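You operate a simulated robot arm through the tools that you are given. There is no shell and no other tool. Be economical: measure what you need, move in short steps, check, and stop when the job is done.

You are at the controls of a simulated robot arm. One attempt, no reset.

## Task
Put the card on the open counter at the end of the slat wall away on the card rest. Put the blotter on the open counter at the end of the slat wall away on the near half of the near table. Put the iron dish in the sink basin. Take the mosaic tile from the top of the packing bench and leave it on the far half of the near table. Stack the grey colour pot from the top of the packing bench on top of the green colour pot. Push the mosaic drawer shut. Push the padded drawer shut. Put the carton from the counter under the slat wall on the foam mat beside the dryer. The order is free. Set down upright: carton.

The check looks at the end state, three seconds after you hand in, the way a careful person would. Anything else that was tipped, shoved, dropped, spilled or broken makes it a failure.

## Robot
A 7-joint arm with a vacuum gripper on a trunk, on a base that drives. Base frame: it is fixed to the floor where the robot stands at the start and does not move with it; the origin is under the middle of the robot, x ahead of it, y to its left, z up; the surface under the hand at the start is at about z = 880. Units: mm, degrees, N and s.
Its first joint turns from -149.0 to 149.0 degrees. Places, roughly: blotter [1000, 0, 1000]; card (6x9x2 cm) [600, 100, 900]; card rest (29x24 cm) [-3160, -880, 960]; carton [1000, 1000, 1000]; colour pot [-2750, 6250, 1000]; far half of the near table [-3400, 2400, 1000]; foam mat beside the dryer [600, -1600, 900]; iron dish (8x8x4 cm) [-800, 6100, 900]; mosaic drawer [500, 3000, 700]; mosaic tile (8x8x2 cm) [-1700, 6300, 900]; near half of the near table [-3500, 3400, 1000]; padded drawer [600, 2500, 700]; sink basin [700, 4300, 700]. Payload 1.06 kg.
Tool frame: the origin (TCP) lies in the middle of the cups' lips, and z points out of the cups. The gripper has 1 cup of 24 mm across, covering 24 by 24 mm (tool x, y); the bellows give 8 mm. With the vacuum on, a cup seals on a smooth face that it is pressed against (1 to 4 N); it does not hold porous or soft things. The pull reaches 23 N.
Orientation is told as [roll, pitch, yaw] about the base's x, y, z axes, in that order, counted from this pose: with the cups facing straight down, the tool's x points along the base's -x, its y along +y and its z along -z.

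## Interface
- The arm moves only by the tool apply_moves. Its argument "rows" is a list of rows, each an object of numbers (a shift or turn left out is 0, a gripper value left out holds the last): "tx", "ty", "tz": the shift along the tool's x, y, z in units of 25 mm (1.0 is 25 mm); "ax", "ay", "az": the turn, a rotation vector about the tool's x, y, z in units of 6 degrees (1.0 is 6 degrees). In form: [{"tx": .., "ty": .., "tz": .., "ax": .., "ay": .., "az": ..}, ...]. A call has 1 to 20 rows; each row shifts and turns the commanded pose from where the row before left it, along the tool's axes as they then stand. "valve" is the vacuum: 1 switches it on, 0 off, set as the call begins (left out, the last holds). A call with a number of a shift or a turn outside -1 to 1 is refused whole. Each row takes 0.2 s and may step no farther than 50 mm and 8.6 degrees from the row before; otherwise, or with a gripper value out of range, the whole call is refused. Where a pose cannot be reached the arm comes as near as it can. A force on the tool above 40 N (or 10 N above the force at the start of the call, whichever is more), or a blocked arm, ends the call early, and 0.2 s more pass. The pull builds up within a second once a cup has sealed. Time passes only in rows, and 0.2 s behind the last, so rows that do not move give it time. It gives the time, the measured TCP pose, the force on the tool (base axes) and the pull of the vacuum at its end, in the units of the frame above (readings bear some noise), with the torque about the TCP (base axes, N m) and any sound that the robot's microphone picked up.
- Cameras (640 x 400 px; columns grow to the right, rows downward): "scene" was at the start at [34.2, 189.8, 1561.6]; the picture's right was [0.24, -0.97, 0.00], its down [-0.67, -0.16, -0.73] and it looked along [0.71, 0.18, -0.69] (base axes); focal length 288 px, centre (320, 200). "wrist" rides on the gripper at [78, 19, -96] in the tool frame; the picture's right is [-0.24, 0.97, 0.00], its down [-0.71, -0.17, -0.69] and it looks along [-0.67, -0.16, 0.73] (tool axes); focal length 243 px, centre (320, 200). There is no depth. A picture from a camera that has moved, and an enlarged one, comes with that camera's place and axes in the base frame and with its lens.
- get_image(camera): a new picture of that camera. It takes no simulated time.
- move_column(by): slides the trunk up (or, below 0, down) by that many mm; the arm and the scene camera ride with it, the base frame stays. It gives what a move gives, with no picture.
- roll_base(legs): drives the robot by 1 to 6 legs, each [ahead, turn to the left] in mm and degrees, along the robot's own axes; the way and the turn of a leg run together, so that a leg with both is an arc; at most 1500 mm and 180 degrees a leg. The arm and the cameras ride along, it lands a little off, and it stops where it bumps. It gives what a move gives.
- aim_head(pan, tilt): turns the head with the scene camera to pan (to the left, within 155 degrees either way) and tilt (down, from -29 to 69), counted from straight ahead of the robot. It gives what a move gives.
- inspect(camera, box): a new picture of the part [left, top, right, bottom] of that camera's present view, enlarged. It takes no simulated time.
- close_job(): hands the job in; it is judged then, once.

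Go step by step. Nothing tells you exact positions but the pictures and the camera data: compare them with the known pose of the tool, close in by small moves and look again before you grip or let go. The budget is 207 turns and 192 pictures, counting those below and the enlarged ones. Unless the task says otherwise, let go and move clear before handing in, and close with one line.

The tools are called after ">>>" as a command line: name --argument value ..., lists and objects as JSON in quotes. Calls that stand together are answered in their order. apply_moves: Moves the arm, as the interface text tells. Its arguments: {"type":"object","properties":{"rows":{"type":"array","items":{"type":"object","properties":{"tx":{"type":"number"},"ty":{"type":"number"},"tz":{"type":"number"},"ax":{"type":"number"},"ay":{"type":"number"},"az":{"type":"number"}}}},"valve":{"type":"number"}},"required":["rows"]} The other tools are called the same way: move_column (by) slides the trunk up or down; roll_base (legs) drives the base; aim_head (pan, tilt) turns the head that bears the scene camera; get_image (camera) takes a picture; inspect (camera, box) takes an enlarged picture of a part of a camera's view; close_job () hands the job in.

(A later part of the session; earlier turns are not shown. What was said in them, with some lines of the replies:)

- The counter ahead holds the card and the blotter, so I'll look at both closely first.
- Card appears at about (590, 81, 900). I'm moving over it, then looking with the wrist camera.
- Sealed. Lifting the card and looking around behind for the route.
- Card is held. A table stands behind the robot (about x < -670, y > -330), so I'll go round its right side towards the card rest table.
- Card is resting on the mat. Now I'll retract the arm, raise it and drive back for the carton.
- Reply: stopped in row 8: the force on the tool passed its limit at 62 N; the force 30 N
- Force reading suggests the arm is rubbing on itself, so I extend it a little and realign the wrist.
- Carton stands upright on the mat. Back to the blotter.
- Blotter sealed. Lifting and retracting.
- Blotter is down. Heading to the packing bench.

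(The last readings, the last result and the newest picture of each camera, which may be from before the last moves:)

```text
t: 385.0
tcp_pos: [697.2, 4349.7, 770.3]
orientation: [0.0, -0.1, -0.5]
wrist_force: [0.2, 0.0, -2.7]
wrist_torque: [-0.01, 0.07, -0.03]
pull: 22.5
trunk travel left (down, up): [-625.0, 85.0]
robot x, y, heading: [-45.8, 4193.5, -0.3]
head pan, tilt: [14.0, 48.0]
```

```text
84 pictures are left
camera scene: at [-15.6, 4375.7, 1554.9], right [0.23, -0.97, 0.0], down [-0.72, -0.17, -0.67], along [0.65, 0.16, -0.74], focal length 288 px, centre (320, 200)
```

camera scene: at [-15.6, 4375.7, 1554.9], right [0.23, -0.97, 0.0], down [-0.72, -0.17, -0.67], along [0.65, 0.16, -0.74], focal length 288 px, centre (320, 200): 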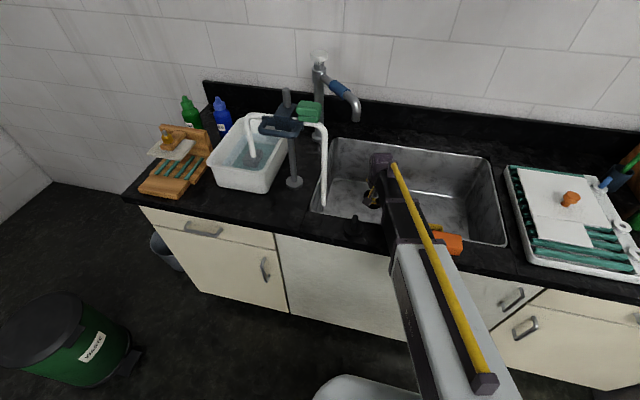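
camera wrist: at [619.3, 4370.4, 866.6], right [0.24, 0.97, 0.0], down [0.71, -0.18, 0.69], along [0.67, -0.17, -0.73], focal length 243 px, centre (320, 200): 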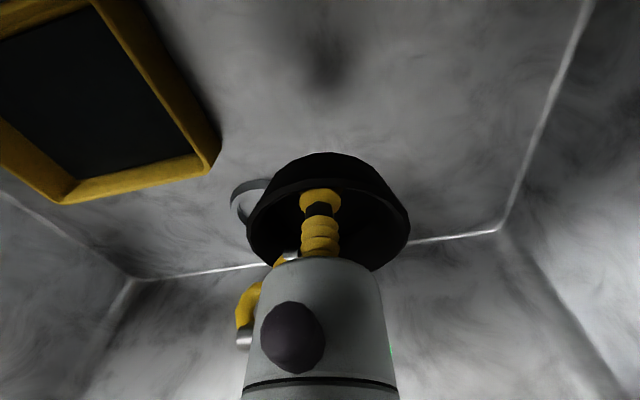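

>>> apply_moves --rows '[{"tz": 0.8}, {"tz": 0.5}, {"tz": 0.3}, {"tz": 0.2}, {}]'

>>> get_image --camera "wrist"

```text
t: 386.2
tcp_pos: [695.7, 4350.5, 724.9]
orientation: [0.0, -0.1, -0.5]
wrist_force: [-0.2, 1.0, -3.1]
wrist_torque: [0.01, 0.07, 0.01]
pull: 22.9
trunk travel left (down, up): [-625.0, 85.0]
robot x, y, heading: [-48.4, 4189.3, -0.3]
head pan, tilt: [14.0, 48.0]
```

```text
83 pictures are left
camera wrist: at [618.0, 4369.9, 822.3], right [0.24, 0.97, 0.0], down [0.71, -0.18, 0.69], along [0.67, -0.17, -0.73], focal length 243 px, centre (320, 200)
```

wrist: 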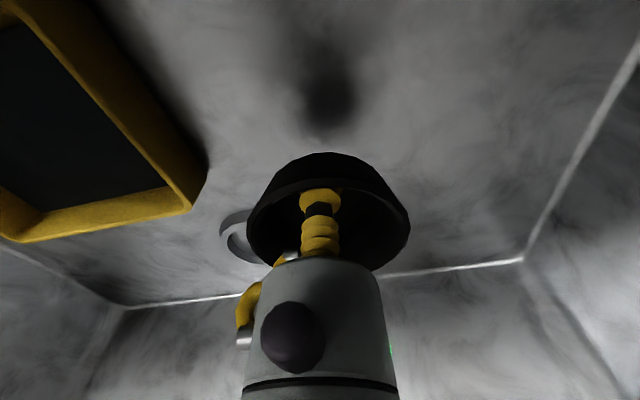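

>>> apply_moves --rows '[{"tz": 0.2}, {"tz": 0.2}, {"tz": 0.15}, {"tz": 0.15}, {}]'

```text
t: 387.4
tcp_pos: [695.6, 4348.5, 708.1]
orientation: [0.0, -0.1, -0.4]
wrist_force: [-0.3, -0.5, -2.4]
wrist_torque: [-0.01, 0.06, -0.02]
pull: 23.1
trunk travel left (down, up): [-625.0, 85.0]
robot x, y, heading: [-49.1, 4185.7, -0.6]
head pan, tilt: [14.0, 48.0]
```

>>> apply_moves --rows '[{"tz": 0.15}, {"tz": 0.15}, {"tz": 0.15}, {}]'

>>> get_image --camera "wrist"

```text
t: 388.4
tcp_pos: [695.7, 4349.0, 696.2]
orientation: [0.0, 0.0, -0.5]
wrist_force: [-1.0, 0.1, -3.0]
wrist_torque: [-0.01, 0.08, -0.02]
pull: 22.6
trunk travel left (down, up): [-625.0, 85.0]
robot x, y, heading: [-51.1, 4186.3, -0.4]
head pan, tilt: [14.0, 48.0]
```

```text
82 pictures are left
camera wrist: at [617.6, 4369.1, 792.9], right [0.24, 0.97, 0.0], down [0.71, -0.18, 0.69], along [0.67, -0.17, -0.73], focal length 243 px, centre (320, 200)
```

wrist: 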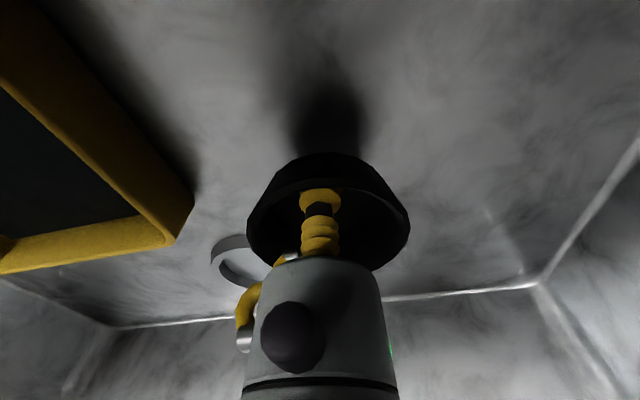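

>>> apply_moves --rows '[{"tz": 0.15}, {"tz": 0.15}, {"tz": 0.15}, {"tz": 0.15}, {}]'

```text
t: 389.6
tcp_pos: [697.4, 4349.6, 683.4]
orientation: [0.0, -0.1, -0.5]
wrist_force: [0.6, 0.2, -3.3]
wrist_torque: [-0.01, 0.09, 0.01]
pull: 22.7
trunk travel left (down, up): [-625.0, 85.0]
robot x, y, heading: [-49.1, 4186.7, -0.6]
head pan, tilt: [14.0, 48.0]
```

>>> apply_moves --rows '[{"tz": 0.1}, {"tz": 0.15}, {"tz": 0.15}, {}]'

>>> get_image --camera "wrist"

```text
t: 390.6
tcp_pos: [694.8, 4349.8, 671.4]
orientation: [0.1, -0.1, -0.5]
wrist_force: [0.4, -0.2, -3.0]
wrist_torque: [-0.02, 0.08, -0.02]
pull: 23.2
trunk travel left (down, up): [-625.0, 85.0]
robot x, y, heading: [-48.6, 4189.9, -0.2]
head pan, tilt: [14.0, 48.0]
```

```text
81 pictures are left
camera wrist: at [617.8, 4369.9, 768.2], right [0.24, 0.97, 0.0], down [0.71, -0.18, 0.69], along [0.67, -0.17, -0.73], focal length 243 px, centre (320, 200)
```

wrist: 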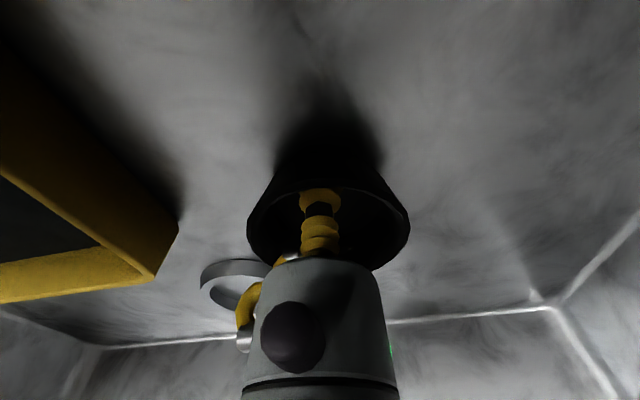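

>>> apply_moves --rows '[{"tz": 0.1}, {"tz": 0.1}, {"tz": 0.1}, {"tz": 0.1}, {}]'

```text
t: 391.8
tcp_pos: [694.8, 4348.3, 661.7]
orientation: [0.1, -0.2, -0.5]
wrist_force: [7.8, 1.2, 16.9]
wrist_torque: [-0.04, 0.09, 0.05]
pull: 23.1
trunk travel left (down, up): [-625.0, 85.0]
robot x, y, heading: [-48.7, 4188.0, -1.0]
head pan, tilt: [14.0, 48.0]
```

>>> apply_moves --rows '[{"tz": -0.08}, {}, {}, {}, {}]' --valve 0

>>> apply_moves --rows '[{"tz": -0.2}, {"tz": -0.4}, {"tz": -1}, {"tz": -1}, {"tz": -1}, {"tz": -1}, {"tz": -1}, {"tz": -1}, {}]'

>>> get_image --camera "wrist"

```text
t: 393.0
tcp_pos: [694.4, 4349.0, 664.6]
orientation: [0.0, 0.0, -0.5]
wrist_force: [-1.4, 0.4, 2.3]
wrist_torque: [-0.03, 0.01, 0.01]
pull: 0.0
trunk travel left (down, up): [-625.0, 85.0]
robot x, y, heading: [-46.7, 4189.5, -0.6]
head pan, tilt: [14.0, 48.0]
```

```text
t: 395.0
tcp_pos: [694.8, 4349.2, 829.8]
orientation: [0.0, -0.2, -0.5]
wrist_force: [0.6, -0.4, -0.1]
wrist_torque: [0.0, 0.01, -0.02]
pull: 0.1
trunk travel left (down, up): [-625.0, 85.0]
robot x, y, heading: [-47.5, 4183.7, -0.2]
head pan, tilt: [14.0, 48.0]
```

```text
80 pictures are left
camera wrist: at [616.5, 4369.4, 926.5], right [0.24, 0.97, 0.0], down [0.71, -0.18, 0.69], along [0.67, -0.17, -0.73], focal length 243 px, centre (320, 200)
```

wrist: 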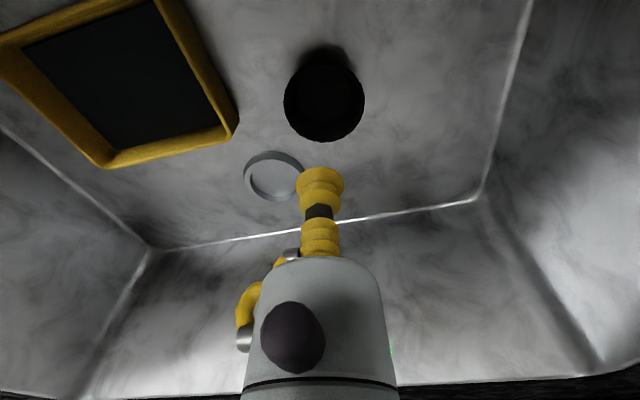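

>>> apply_moves --rows '[{"tz": -1}, {"tz": -1}, {"tz": -1}, {"tz": -1}, {"tz": -1}, {"tz": -1}, {"tz": -1}, {"tz": -1}, {"tz": -1}, {"tz": -1}, {"tz": -1}, {"tz": -1}, {"ty": -1}, {"ty": -1}, {"ty": -1}, {"ty": -1}, {"ty": -1}, {"ty": -1}, {}]'

>>> roll_base --legs '[[-450, 0], [0, -90], [1250, 0], [0, 90]]'

>>> get_image --camera "scene"

```text
t: 399.0
tcp_pos: [693.5, 4199.4, 1128.1]
orientation: [0.0, -0.1, -0.5]
wrist_force: [0.7, -0.3, 0.0]
wrist_torque: [0.02, -0.01, 0.01]
pull: 0.1
trunk travel left (down, up): [-625.0, 85.0]
robot x, y, heading: [-43.9, 4185.6, -0.6]
head pan, tilt: [14.0, 48.0]
```

```text
t: 415.4
tcp_pos: [223.7, 2951.8, 1129.1]
orientation: [0.0, -0.2, 0.5]
wrist_force: [1.1, 0.8, -0.3]
wrist_torque: [0.03, 0.0, -0.04]
pull: 0.1
trunk travel left (down, up): [-625.0, 85.0]
robot x, y, heading: [-516.9, 2932.7, 0.7]
head pan, tilt: [14.0, 48.0]
```

```text
79 pictures are left
camera scene: at [-488.8, 3117.1, 1554.9], right [0.25, -0.97, 0.0], down [-0.72, -0.19, -0.67], along [0.65, 0.17, -0.74], focal length 288 px, centre (320, 200)
```

scene: 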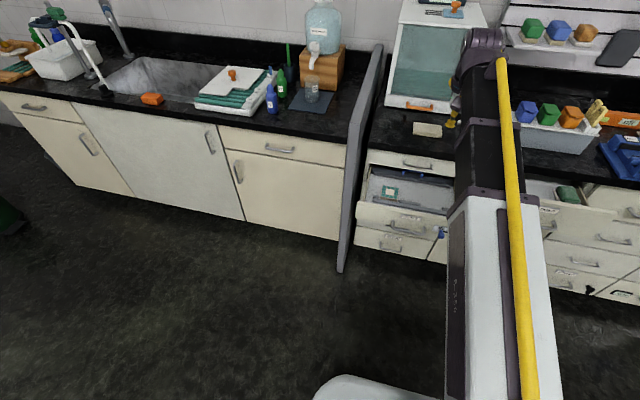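

>>> inspect --camera "scene" --box '[330, 120, 640, 310]'

>>> get_image --camera "wrist"

```text
2.06 times, centred on (485, 215) of scene
camera zoom: at [-488.8, 3117.1, 1554.9], right [0.25, -0.97, 0.0], down [-0.72, -0.19, -0.67], along [0.65, 0.17, -0.74], focal length 595 px, centre (-21, 169)
```

zoom: 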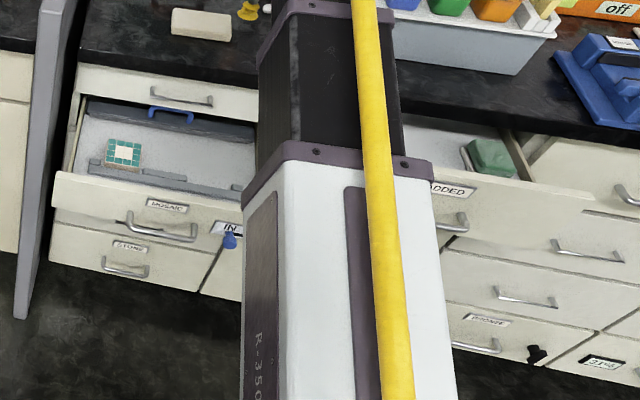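

```text
77 pictures are left
camera wrist: at [146.3, 2970.7, 1224.4], right [0.23, 0.97, 0.0], down [0.71, -0.17, 0.69], along [0.67, -0.16, -0.73], focal length 243 px, centre (320, 200)
```

wrist: 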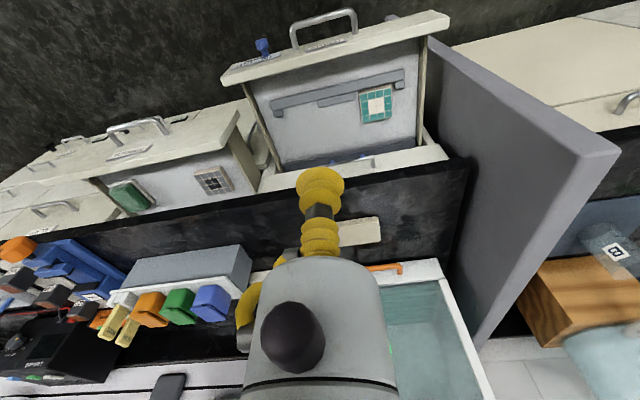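

Both open drawers are visible: mosaic (y ~2985, front x ~250, top z ~720) and padded further right. I'll turn the tool to face forward so the cup can push the drawer fronts.

>>> apply_moves --rows '[{"tx": -1}, {"tx": -1}, {"tx": -1}, {"tx": -1}, {"tx": -1}, {"tx": -1}, {"tx": -1}, {"ty": 1}, {}]'

>>> apply_moves --rows '[{"ay": -1}, {"ay": -1}, {"ay": -1}, {"ay": -1}, {"ay": -1}, {"ay": -1}, {"ay": -1}, {"ay": -1}, {"ay": -1}, {"ay": -1}, {"ay": -1}, {"ay": -1}, {"ay": -1}, {"ay": -1}, {"ay": -1}, {}]'

>>> get_image --camera "scene"

```text
t: 417.4
tcp_pos: [400.6, 2978.7, 1127.3]
orientation: [0.0, -0.2, 0.4]
wrist_force: [0.5, -0.2, -0.3]
wrist_torque: [-0.05, 0.02, -0.01]
pull: 0.3
trunk travel left (down, up): [-625.0, 85.0]
robot x, y, heading: [-518.2, 2926.4, 0.5]
head pan, tilt: [14.0, 48.0]
```

```text
t: 420.8
tcp_pos: [398.6, 2975.8, 1128.9]
orientation: [-0.5, -88.1, 0.7]
wrist_force: [-0.3, 0.6, 0.4]
wrist_torque: [0.01, 0.0, -0.02]
pull: 0.2
trunk travel left (down, up): [-625.0, 85.0]
robot x, y, heading: [-521.3, 2929.0, 0.6]
head pan, tilt: [14.0, 48.0]
```

```text
76 pictures are left
camera scene: at [-488.7, 3117.0, 1554.9], right [0.25, -0.97, 0.0], down [-0.72, -0.19, -0.67], along [0.65, 0.17, -0.74], focal length 288 px, centre (320, 200)
```

scene: 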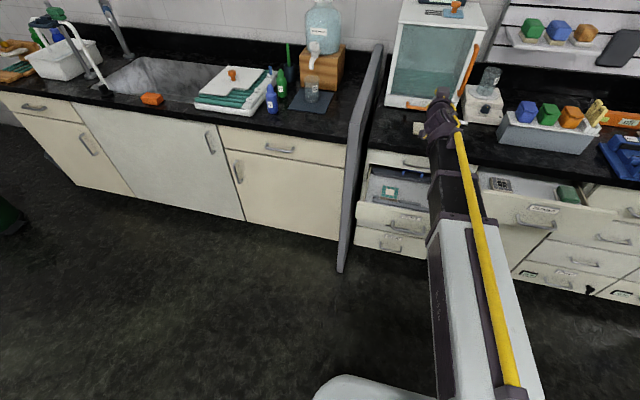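

>>> roll_base --legs '[[-170, 0]]'

>>> apply_moves --rows '[{"tz": -1}, {"tz": -1}, {"tz": -1}, {}]'

>>> move_column --by -200

>>> get_image --camera "scene"

>>> get_image --camera "wrist"

```text
t: 422.3
tcp_pos: [224.5, 2977.8, 1129.0]
orientation: [-0.8, -88.1, 0.9]
wrist_force: [0.1, -0.4, 0.5]
wrist_torque: [-0.01, 0.0, 0.03]
pull: 0.0
trunk travel left (down, up): [-625.0, 85.0]
robot x, y, heading: [-693.0, 2925.0, 0.5]
head pan, tilt: [14.0, 48.0]
```

```text
t: 423.3
tcp_pos: [149.6, 2976.9, 1132.2]
orientation: [-0.9, -88.2, 0.9]
wrist_force: [0.7, -0.3, 0.3]
wrist_torque: [0.0, -0.03, 0.0]
pull: 0.0
trunk travel left (down, up): [-625.0, 85.0]
robot x, y, heading: [-689.1, 2926.3, 0.4]
head pan, tilt: [14.0, 48.0]
```

```text
t: 425.4
tcp_pos: [150.4, 2977.2, 931.9]
orientation: [-0.8, -88.1, 1.0]
wrist_force: [1.3, 0.0, -0.2]
wrist_torque: [-0.03, 0.02, -0.02]
pull: 0.0
trunk travel left (down, up): [-425.0, 285.0]
robot x, y, heading: [-692.0, 2925.7, 0.5]
head pan, tilt: [14.0, 48.0]
```

```text
75 pictures are left
camera scene: at [-663.2, 3115.3, 1355.0], right [0.25, -0.97, 0.0], down [-0.72, -0.19, -0.67], along [0.65, 0.17, -0.74], focal length 288 px, centre (320, 200)
```

scene: 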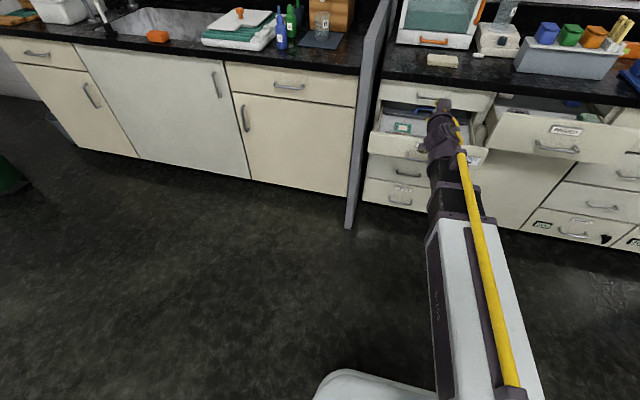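

```text
74 pictures are left
camera wrist: at [52.9, 2996.3, 858.6], right [0.0, 0.97, 0.23], down [-0.66, -0.17, 0.73], along [0.75, -0.16, 0.64], focal length 243 px, centre (320, 200)
```

wrist: 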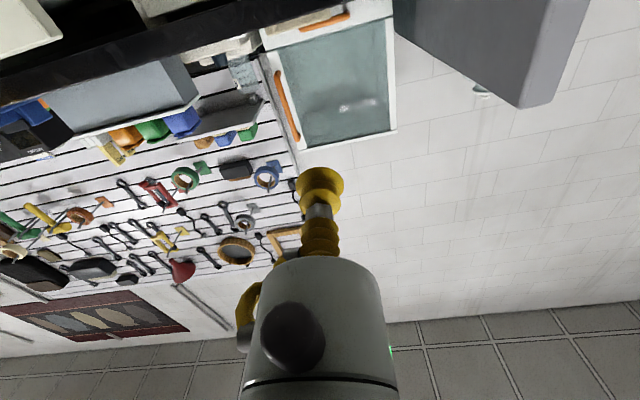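

>>> inspect --camera "scene" --box '[350, 70, 640, 250]'

```text
2.21 times, centred on (495, 160) of scene
camera zoom: at [-663.2, 3115.3, 1355.0], right [0.25, -0.97, 0.0], down [-0.72, -0.19, -0.67], along [0.65, 0.17, -0.74], focal length 636 px, centre (-66, 288)
```

zoom: 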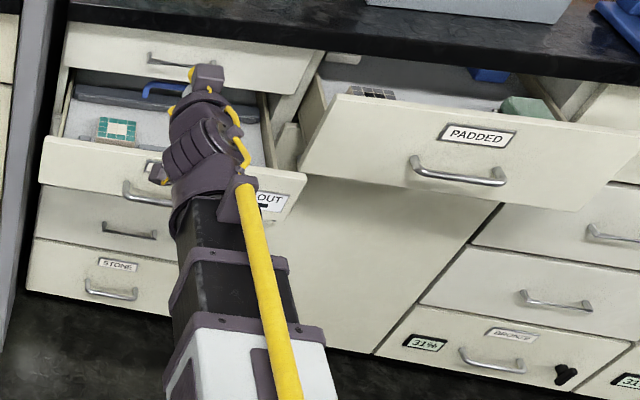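

>>> apply_moves --rows '[{"ty": 1}, {"ty": 1}, {"ty": 1}, {"ty": 0.9}, {"tx": 1}, {"tx": 1}, {"tx": 1}, {"tx": 1}, {"tx": 1}, {"tx": 1}, {"tx": 1}, {"tx": 1}, {"tx": 1}, {"tx": 0.9}, {}]'

>>> get_image --camera "wrist"

>>> inspect --camera "scene" --box '[350, 70, 500, 230]'

```text
t: 428.6
tcp_pos: [141.8, 3073.6, 685.7]
orientation: [-1.2, -88.1, 1.2]
wrist_force: [0.2, -0.2, -0.2]
wrist_torque: [-0.02, 0.02, -0.02]
pull: 0.1
trunk travel left (down, up): [-425.0, 285.0]
robot x, y, heading: [-690.4, 2928.3, 0.6]
head pan, tilt: [14.0, 48.0]
```

```text
72 pictures are left
camera wrist: at [44.4, 3092.1, 611.3], right [0.0, 0.97, 0.23], down [-0.66, -0.17, 0.73], along [0.75, -0.16, 0.64], focal length 243 px, centre (320, 200)
```

wrist: 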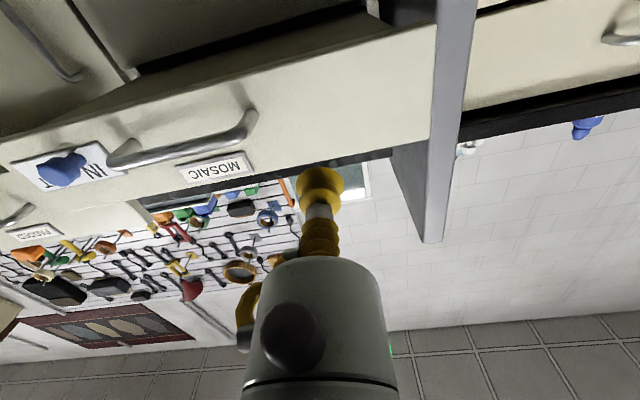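

```text
2.50 times, centred on (425, 150) of scene
camera zoom: at [-663.2, 3115.4, 1354.9], right [0.25, -0.97, 0.0], down [-0.72, -0.19, -0.67], along [0.65, 0.17, -0.74], focal length 720 px, centre (58, 325)
```

zoom: 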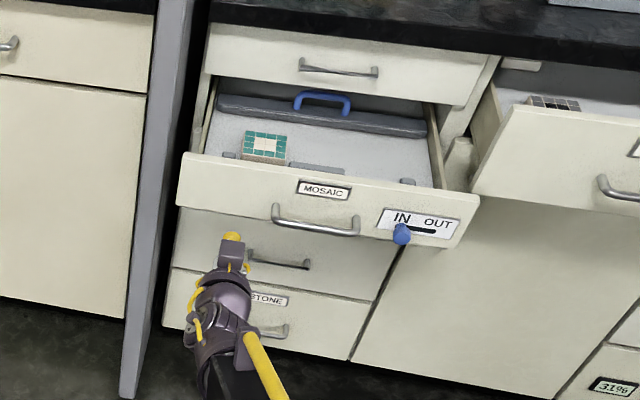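

>>> apply_moves --rows '[{"tz": 1, "tx": -0.03}, {"tz": 1, "tx": -0.03}, {"tz": 1, "tx": -0.03}, {"tz": 0.4}, {"tz": 0.3}, {"tz": 0.3}, {"tz": 0.3}, {"tz": 0.3}, {"tz": 0.3}, {}]'

>>> inspect --camera "scene" --box '[350, 70, 500, 230]'

```text
t: 430.9
tcp_pos: [265.3, 3074.9, 683.6]
orientation: [-0.8, -88.1, 0.9]
wrist_force: [-2.3, -0.6, -1.0]
wrist_torque: [0.02, -0.03, 0.02]
pull: 0.1
trunk travel left (down, up): [-425.0, 285.0]
robot x, y, heading: [-691.4, 2924.5, 0.7]
head pan, tilt: [14.0, 48.0]
```

```text
2.50 times, centred on (425, 150) of scene
camera zoom: at [-663.3, 3115.3, 1355.0], right [0.25, -0.97, 0.0], down [-0.72, -0.19, -0.67], along [0.65, 0.17, -0.74], focal length 720 px, centre (58, 325)
```

zoom: 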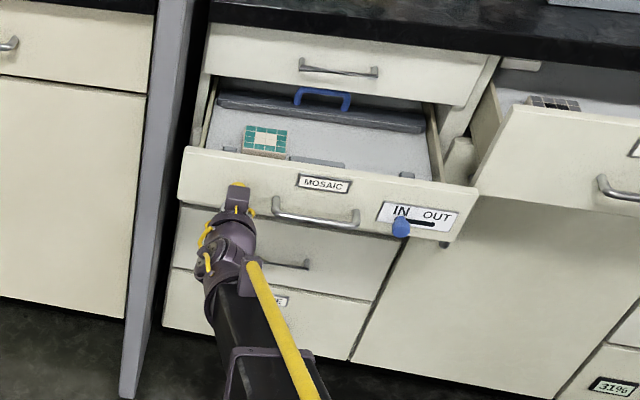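

>>> apply_moves --rows '[{"tz": 0.4}, {"tz": 0.4}, {"tz": 0.4}, {"tz": 0.4}, {"tz": 0.4}, {"tz": 0.4}, {"tz": 0.4}, {"tz": 0.4}, {"tz": 0.4}, {"tz": 0.4}, {"tz": 0.4}, {"tz": 0.4}, {"tz": 0.4}, {}]'

>>> inspect --camera "scene" --box '[350, 70, 500, 230]'

```text
t: 433.9
tcp_pos: [394.1, 3075.5, 679.0]
orientation: [-0.8, -88.1, 1.0]
wrist_force: [-2.8, -0.7, 0.9]
wrist_torque: [-0.01, 0.0, 0.03]
pull: 0.1
trunk travel left (down, up): [-425.0, 285.0]
robot x, y, heading: [-691.6, 2928.3, 0.5]
head pan, tilt: [14.0, 48.0]
```

```text
2.50 times, centred on (425, 150) of scene
camera zoom: at [-663.5, 3115.3, 1354.9], right [0.25, -0.97, 0.0], down [-0.72, -0.19, -0.67], along [0.65, 0.17, -0.74], focal length 720 px, centre (58, 325)
```

zoom: 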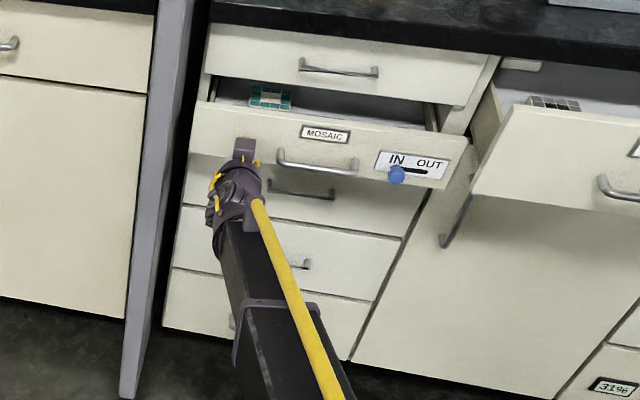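

>>> apply_moves --rows '[{"tz": 0.4}, {"tz": 0.4}, {"tz": 0.4}, {"tz": 0.4}, {"tz": 0.4}, {"tz": 0.3}, {"tz": 0.3}, {"tz": 0.3}, {}]'

>>> inspect --camera "scene" --box '[350, 70, 500, 230]'

```text
t: 435.9
tcp_pos: [467.5, 3075.0, 676.7]
orientation: [-0.7, -88.1, 0.7]
wrist_force: [-2.7, -0.4, 1.3]
wrist_torque: [0.01, 0.03, 0.01]
pull: 0.1
trunk travel left (down, up): [-425.0, 285.0]
robot x, y, heading: [-692.5, 2924.0, 0.6]
head pan, tilt: [14.0, 48.0]
```

```text
2.50 times, centred on (425, 150) of scene
camera zoom: at [-663.5, 3115.3, 1354.9], right [0.25, -0.97, 0.0], down [-0.72, -0.19, -0.67], along [0.65, 0.17, -0.74], focal length 720 px, centre (58, 325)
```

zoom: 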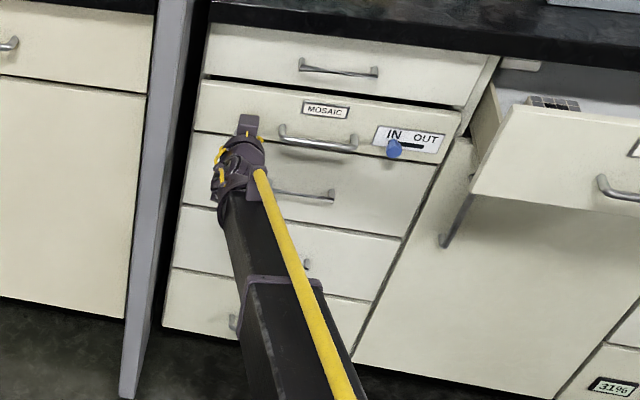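

>>> apply_moves --rows '[{"tz": 0.2}, {"tz": 0.2}, {"tz": 0.2}, {"tz": 0.2}, {"tz": 0.2}, {}]'

>>> inspect --camera "scene" --box '[350, 70, 500, 230]'

```text
t: 437.0
tcp_pos: [482.9, 3074.1, 676.6]
orientation: [0.0, -88.1, 0.3]
wrist_force: [-11.9, -0.7, 2.9]
wrist_torque: [-0.07, 0.08, 0.03]
pull: 0.0
trunk travel left (down, up): [-425.0, 285.0]
robot x, y, heading: [-698.0, 2926.3, 0.6]
head pan, tilt: [14.0, 48.0]
stopped in row 5: the force on the tool passed its limit at 47 N (the readings are from after the stop); the commanded pose is now the measured one
```

```text
2.50 times, centred on (425, 150) of scene
camera zoom: at [-665.1, 3115.2, 1355.1], right [0.25, -0.97, 0.0], down [-0.72, -0.19, -0.67], along [0.65, 0.17, -0.74], focal length 720 px, centre (58, 325)
```

zoom: 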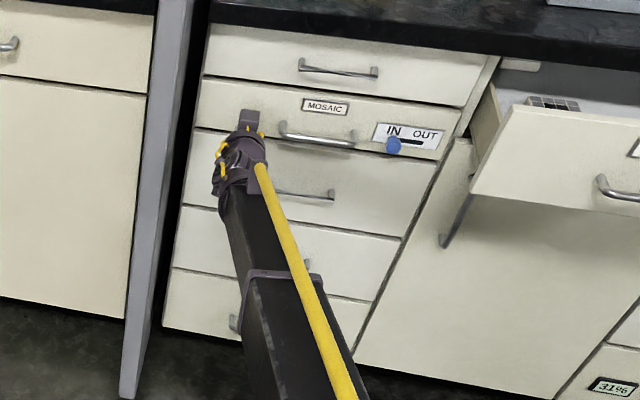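

>>> apply_moves --rows '[{"tz": -0.5}, {"tz": -1}, {"tz": -1}, {"tz": -1}, {"tz": -1}, {"tz": -1}, {"tz": -1}, {"tz": -1}, {"tz": -1}, {"tz": -1}, {}]'

>>> roll_base --legs '[[-300, 0], [0, 90], [-450, 0], [0, -90]]'

>>> get_image --camera "scene"

```text
t: 439.4
tcp_pos: [247.9, 3074.4, 682.5]
orientation: [-0.6, -87.9, 0.8]
wrist_force: [-0.2, 0.6, 1.0]
wrist_torque: [-0.01, 0.01, -0.03]
pull: 0.0
trunk travel left (down, up): [-425.0, 285.0]
robot x, y, heading: [-694.3, 2930.2, 0.6]
head pan, tilt: [14.0, 48.0]
```

```text
t: 451.4
tcp_pos: [-51.5, 2639.7, 682.3]
orientation: [-0.6, -88.0, 2.3]
wrist_force: [0.2, -0.1, 0.4]
wrist_torque: [-0.01, -0.04, 0.01]
pull: 0.1
trunk travel left (down, up): [-425.0, 285.0]
robot x, y, heading: [-991.6, 2471.6, 2.0]
head pan, tilt: [14.0, 48.0]
```

```text
66 pictures are left
camera scene: at [-963.7, 2660.3, 1354.9], right [0.28, -0.96, 0.0], down [-0.71, -0.2, -0.67], along [0.64, 0.18, -0.74], focal length 288 px, centre (320, 200)
```

scene: 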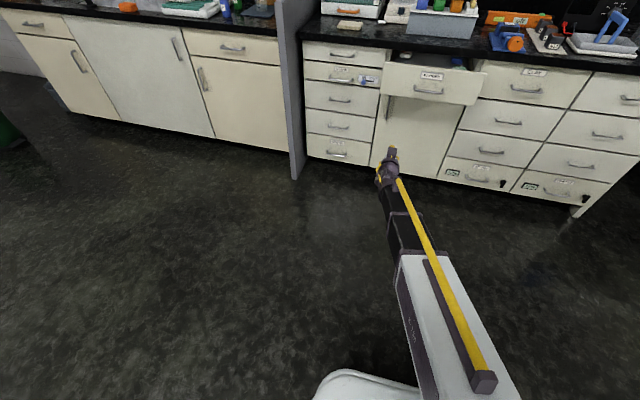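

>>> inspect --camera "scene" --box '[300, 30, 500, 180]'

```text
2.67 times, centred on (400, 105) of scene
camera zoom: at [-963.7, 2660.3, 1354.9], right [0.28, -0.96, 0.0], down [-0.71, -0.2, -0.67], along [0.64, 0.18, -0.74], focal length 768 px, centre (107, 453)
```

zoom: 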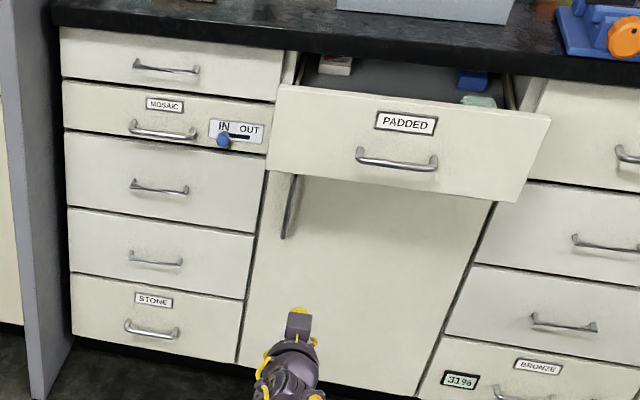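

>>> apply_moves --rows '[{"tx": -1}, {"tx": -1}, {"tx": -1}, {"tx": -0.6}, {}]'

>>> roll_base --legs '[[310, 0]]'

>>> get_image --camera "wrist"

>>> inspect --camera "scene" --box '[300, 60, 500, 220]'

```text
t: 452.6
tcp_pos: [-48.0, 2640.0, 772.6]
orientation: [-1.4, -87.9, 2.8]
wrist_force: [0.9, 0.1, -0.1]
wrist_torque: [-0.03, 0.02, 0.01]
pull: 0.1
trunk travel left (down, up): [-425.0, 285.0]
robot x, y, heading: [-984.5, 2472.4, 1.9]
head pan, tilt: [14.0, 48.0]
```

```text
t: 454.7
tcp_pos: [262.0, 2650.6, 772.1]
orientation: [-0.7, -87.9, 2.4]
wrist_force: [-0.9, -0.7, 1.0]
wrist_torque: [0.01, 0.01, -0.01]
pull: 0.0
trunk travel left (down, up): [-425.0, 285.0]
robot x, y, heading: [-680.3, 2478.7, 2.2]
head pan, tilt: [14.0, 48.0]
```

```text
64 pictures are left
camera wrist: at [163.3, 2668.6, 699.1], right [-0.02, 0.97, 0.23], down [-0.65, -0.19, 0.73], along [0.76, -0.14, 0.64], focal length 243 px, centre (320, 200)
```

wrist: 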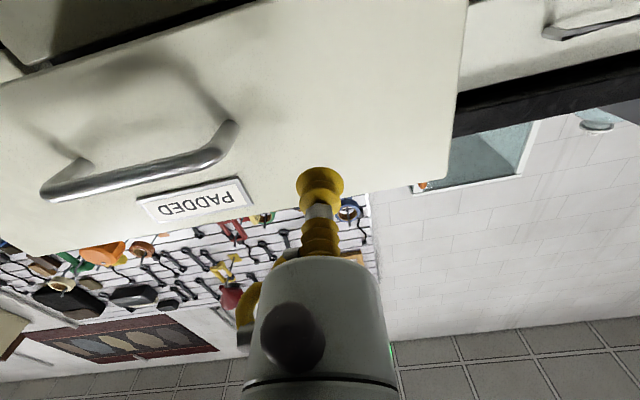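

```text
2.50 times, centred on (400, 140) of scene
camera zoom: at [-653.5, 2671.1, 1354.9], right [0.28, -0.96, 0.0], down [-0.71, -0.21, -0.67], along [0.64, 0.18, -0.74], focal length 720 px, centre (120, 350)
```

zoom: 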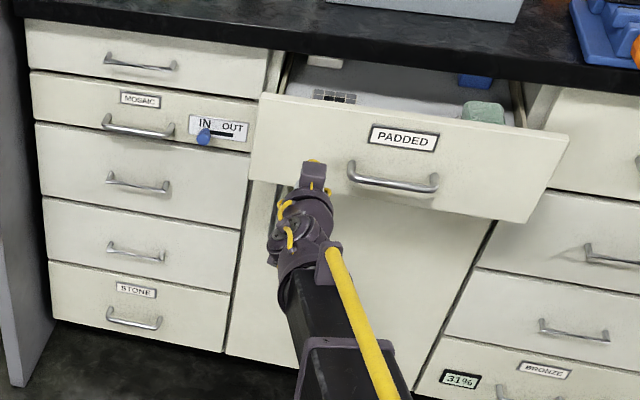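

>>> apply_moves --rows '[{"tz": 0.4}, {"tz": 0.4}, {"tz": 0.4}, {"tz": 0.4}, {"tz": 0.4}, {"tz": 0.4}, {"tz": 0.4}, {"tz": 0.4}, {"tz": 0.4}, {"tz": 0.4}, {"tz": 0.4}, {"tz": 0.4}, {"tz": 0.4}, {}]'

>>> inspect --camera "scene" --box '[300, 60, 500, 220]'

```text
t: 457.7
tcp_pos: [390.0, 2654.8, 768.0]
orientation: [-0.8, -88.0, 2.3]
wrist_force: [-1.8, -0.6, 0.4]
wrist_torque: [0.01, 0.03, 0.01]
pull: 0.0
trunk travel left (down, up): [-425.0, 285.0]
robot x, y, heading: [-676.1, 2480.0, 2.0]
head pan, tilt: [14.0, 48.0]
```

```text
2.50 times, centred on (400, 140) of scene
camera zoom: at [-653.6, 2671.1, 1354.9], right [0.28, -0.96, 0.0], down [-0.71, -0.2, -0.67], along [0.64, 0.18, -0.74], focal length 720 px, centre (120, 350)
```

zoom: 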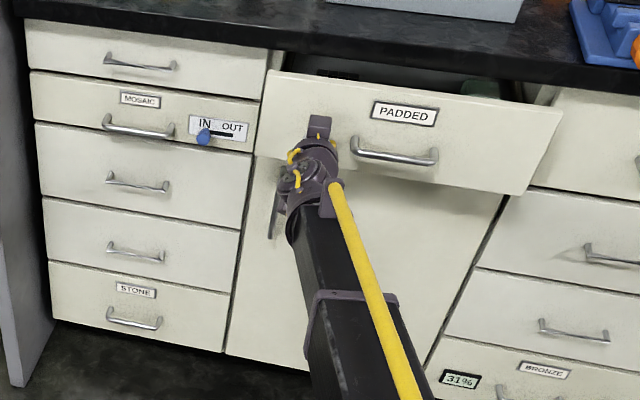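

>>> apply_moves --rows '[{"tz": 0.4}, {"tz": 0.4}, {"tz": 0.4}, {"tz": 0.4}, {"tz": 0.4}, {"tz": 0.3}, {"tz": 0.3}, {"tz": 0.2}, {"tz": 0.2}, {"tz": 0.2}, {"tz": 0.2}, {"tz": 0.2}, {}]'

>>> inspect --camera "scene" --box '[300, 60, 500, 220]'

```text
t: 460.5
tcp_pos: [480.7, 2658.4, 764.7]
orientation: [-0.8, -87.9, 2.4]
wrist_force: [-4.8, 0.1, -2.6]
wrist_torque: [0.03, -0.03, -0.01]
pull: 0.1
trunk travel left (down, up): [-425.0, 285.0]
robot x, y, heading: [-676.2, 2484.3, 2.0]
head pan, tilt: [14.0, 48.0]
```

```text
2.50 times, centred on (400, 140) of scene
camera zoom: at [-653.6, 2671.2, 1354.9], right [0.28, -0.96, 0.0], down [-0.71, -0.21, -0.67], along [0.64, 0.18, -0.74], focal length 720 px, centre (120, 350)
```

zoom: 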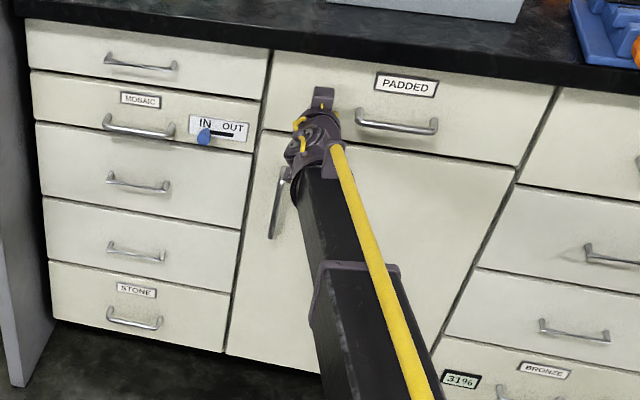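

One last small press to make sure it seats, then I back off and check.

>>> apply_moves --rows '[{"tz": 0.2}, {"tz": 0.2}, {"tz": 0.2}, {}]'

>>> apply_moves --rows '[{"tz": -0.5}, {"tz": -1}, {"tz": -1}, {"tz": -1}, {"tz": -1}, {"tz": -1}, {"tz": -1}, {"tz": -1}, {"tz": -1}, {}]'

>>> inspect --camera "scene" --box '[290, 60, 520, 220]'

```text
t: 461.0
tcp_pos: [481.8, 2658.0, 764.8]
orientation: [-0.8, -87.9, 2.5]
wrist_force: [-11.2, -1.4, 3.0]
wrist_torque: [0.04, 0.05, -0.02]
pull: 0.0
trunk travel left (down, up): [-425.0, 285.0]
robot x, y, heading: [-680.6, 2479.4, 2.1]
head pan, tilt: [14.0, 48.0]
stopped in row 2: the force on the tool passed its limit at 46 N (the readings are from after the stop); the commanded pose is now the measured one
```

```text
t: 463.2
tcp_pos: [269.1, 2652.3, 769.6]
orientation: [-0.6, -87.9, 2.3]
wrist_force: [-0.4, 0.2, -0.3]
wrist_torque: [0.0, -0.01, -0.03]
pull: 0.1
trunk travel left (down, up): [-425.0, 285.0]
robot x, y, heading: [-675.3, 2483.0, 2.3]
head pan, tilt: [14.0, 48.0]
```

```text
2.50 times, centred on (405, 140) of scene
camera zoom: at [-654.0, 2671.1, 1354.9], right [0.28, -0.96, 0.0], down [-0.71, -0.21, -0.67], along [0.64, 0.18, -0.74], focal length 720 px, centre (108, 350)
```

zoom: 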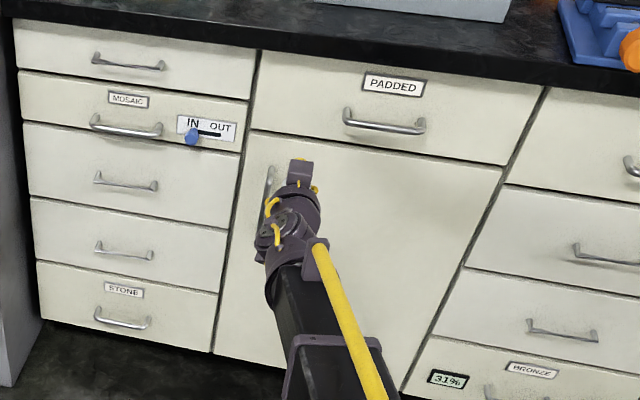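

Both drawers are shut flush and the other six items were seen in place after I let go, so I'm handing in.

>>> close_job

```text
The job is handed in.
```

All eight tasks are done: card, blotter, iron dish, mosaic tile, grey pot and carton placed (carton upright), and both drawers pushed shut; the arm is clear and the job is handed in.
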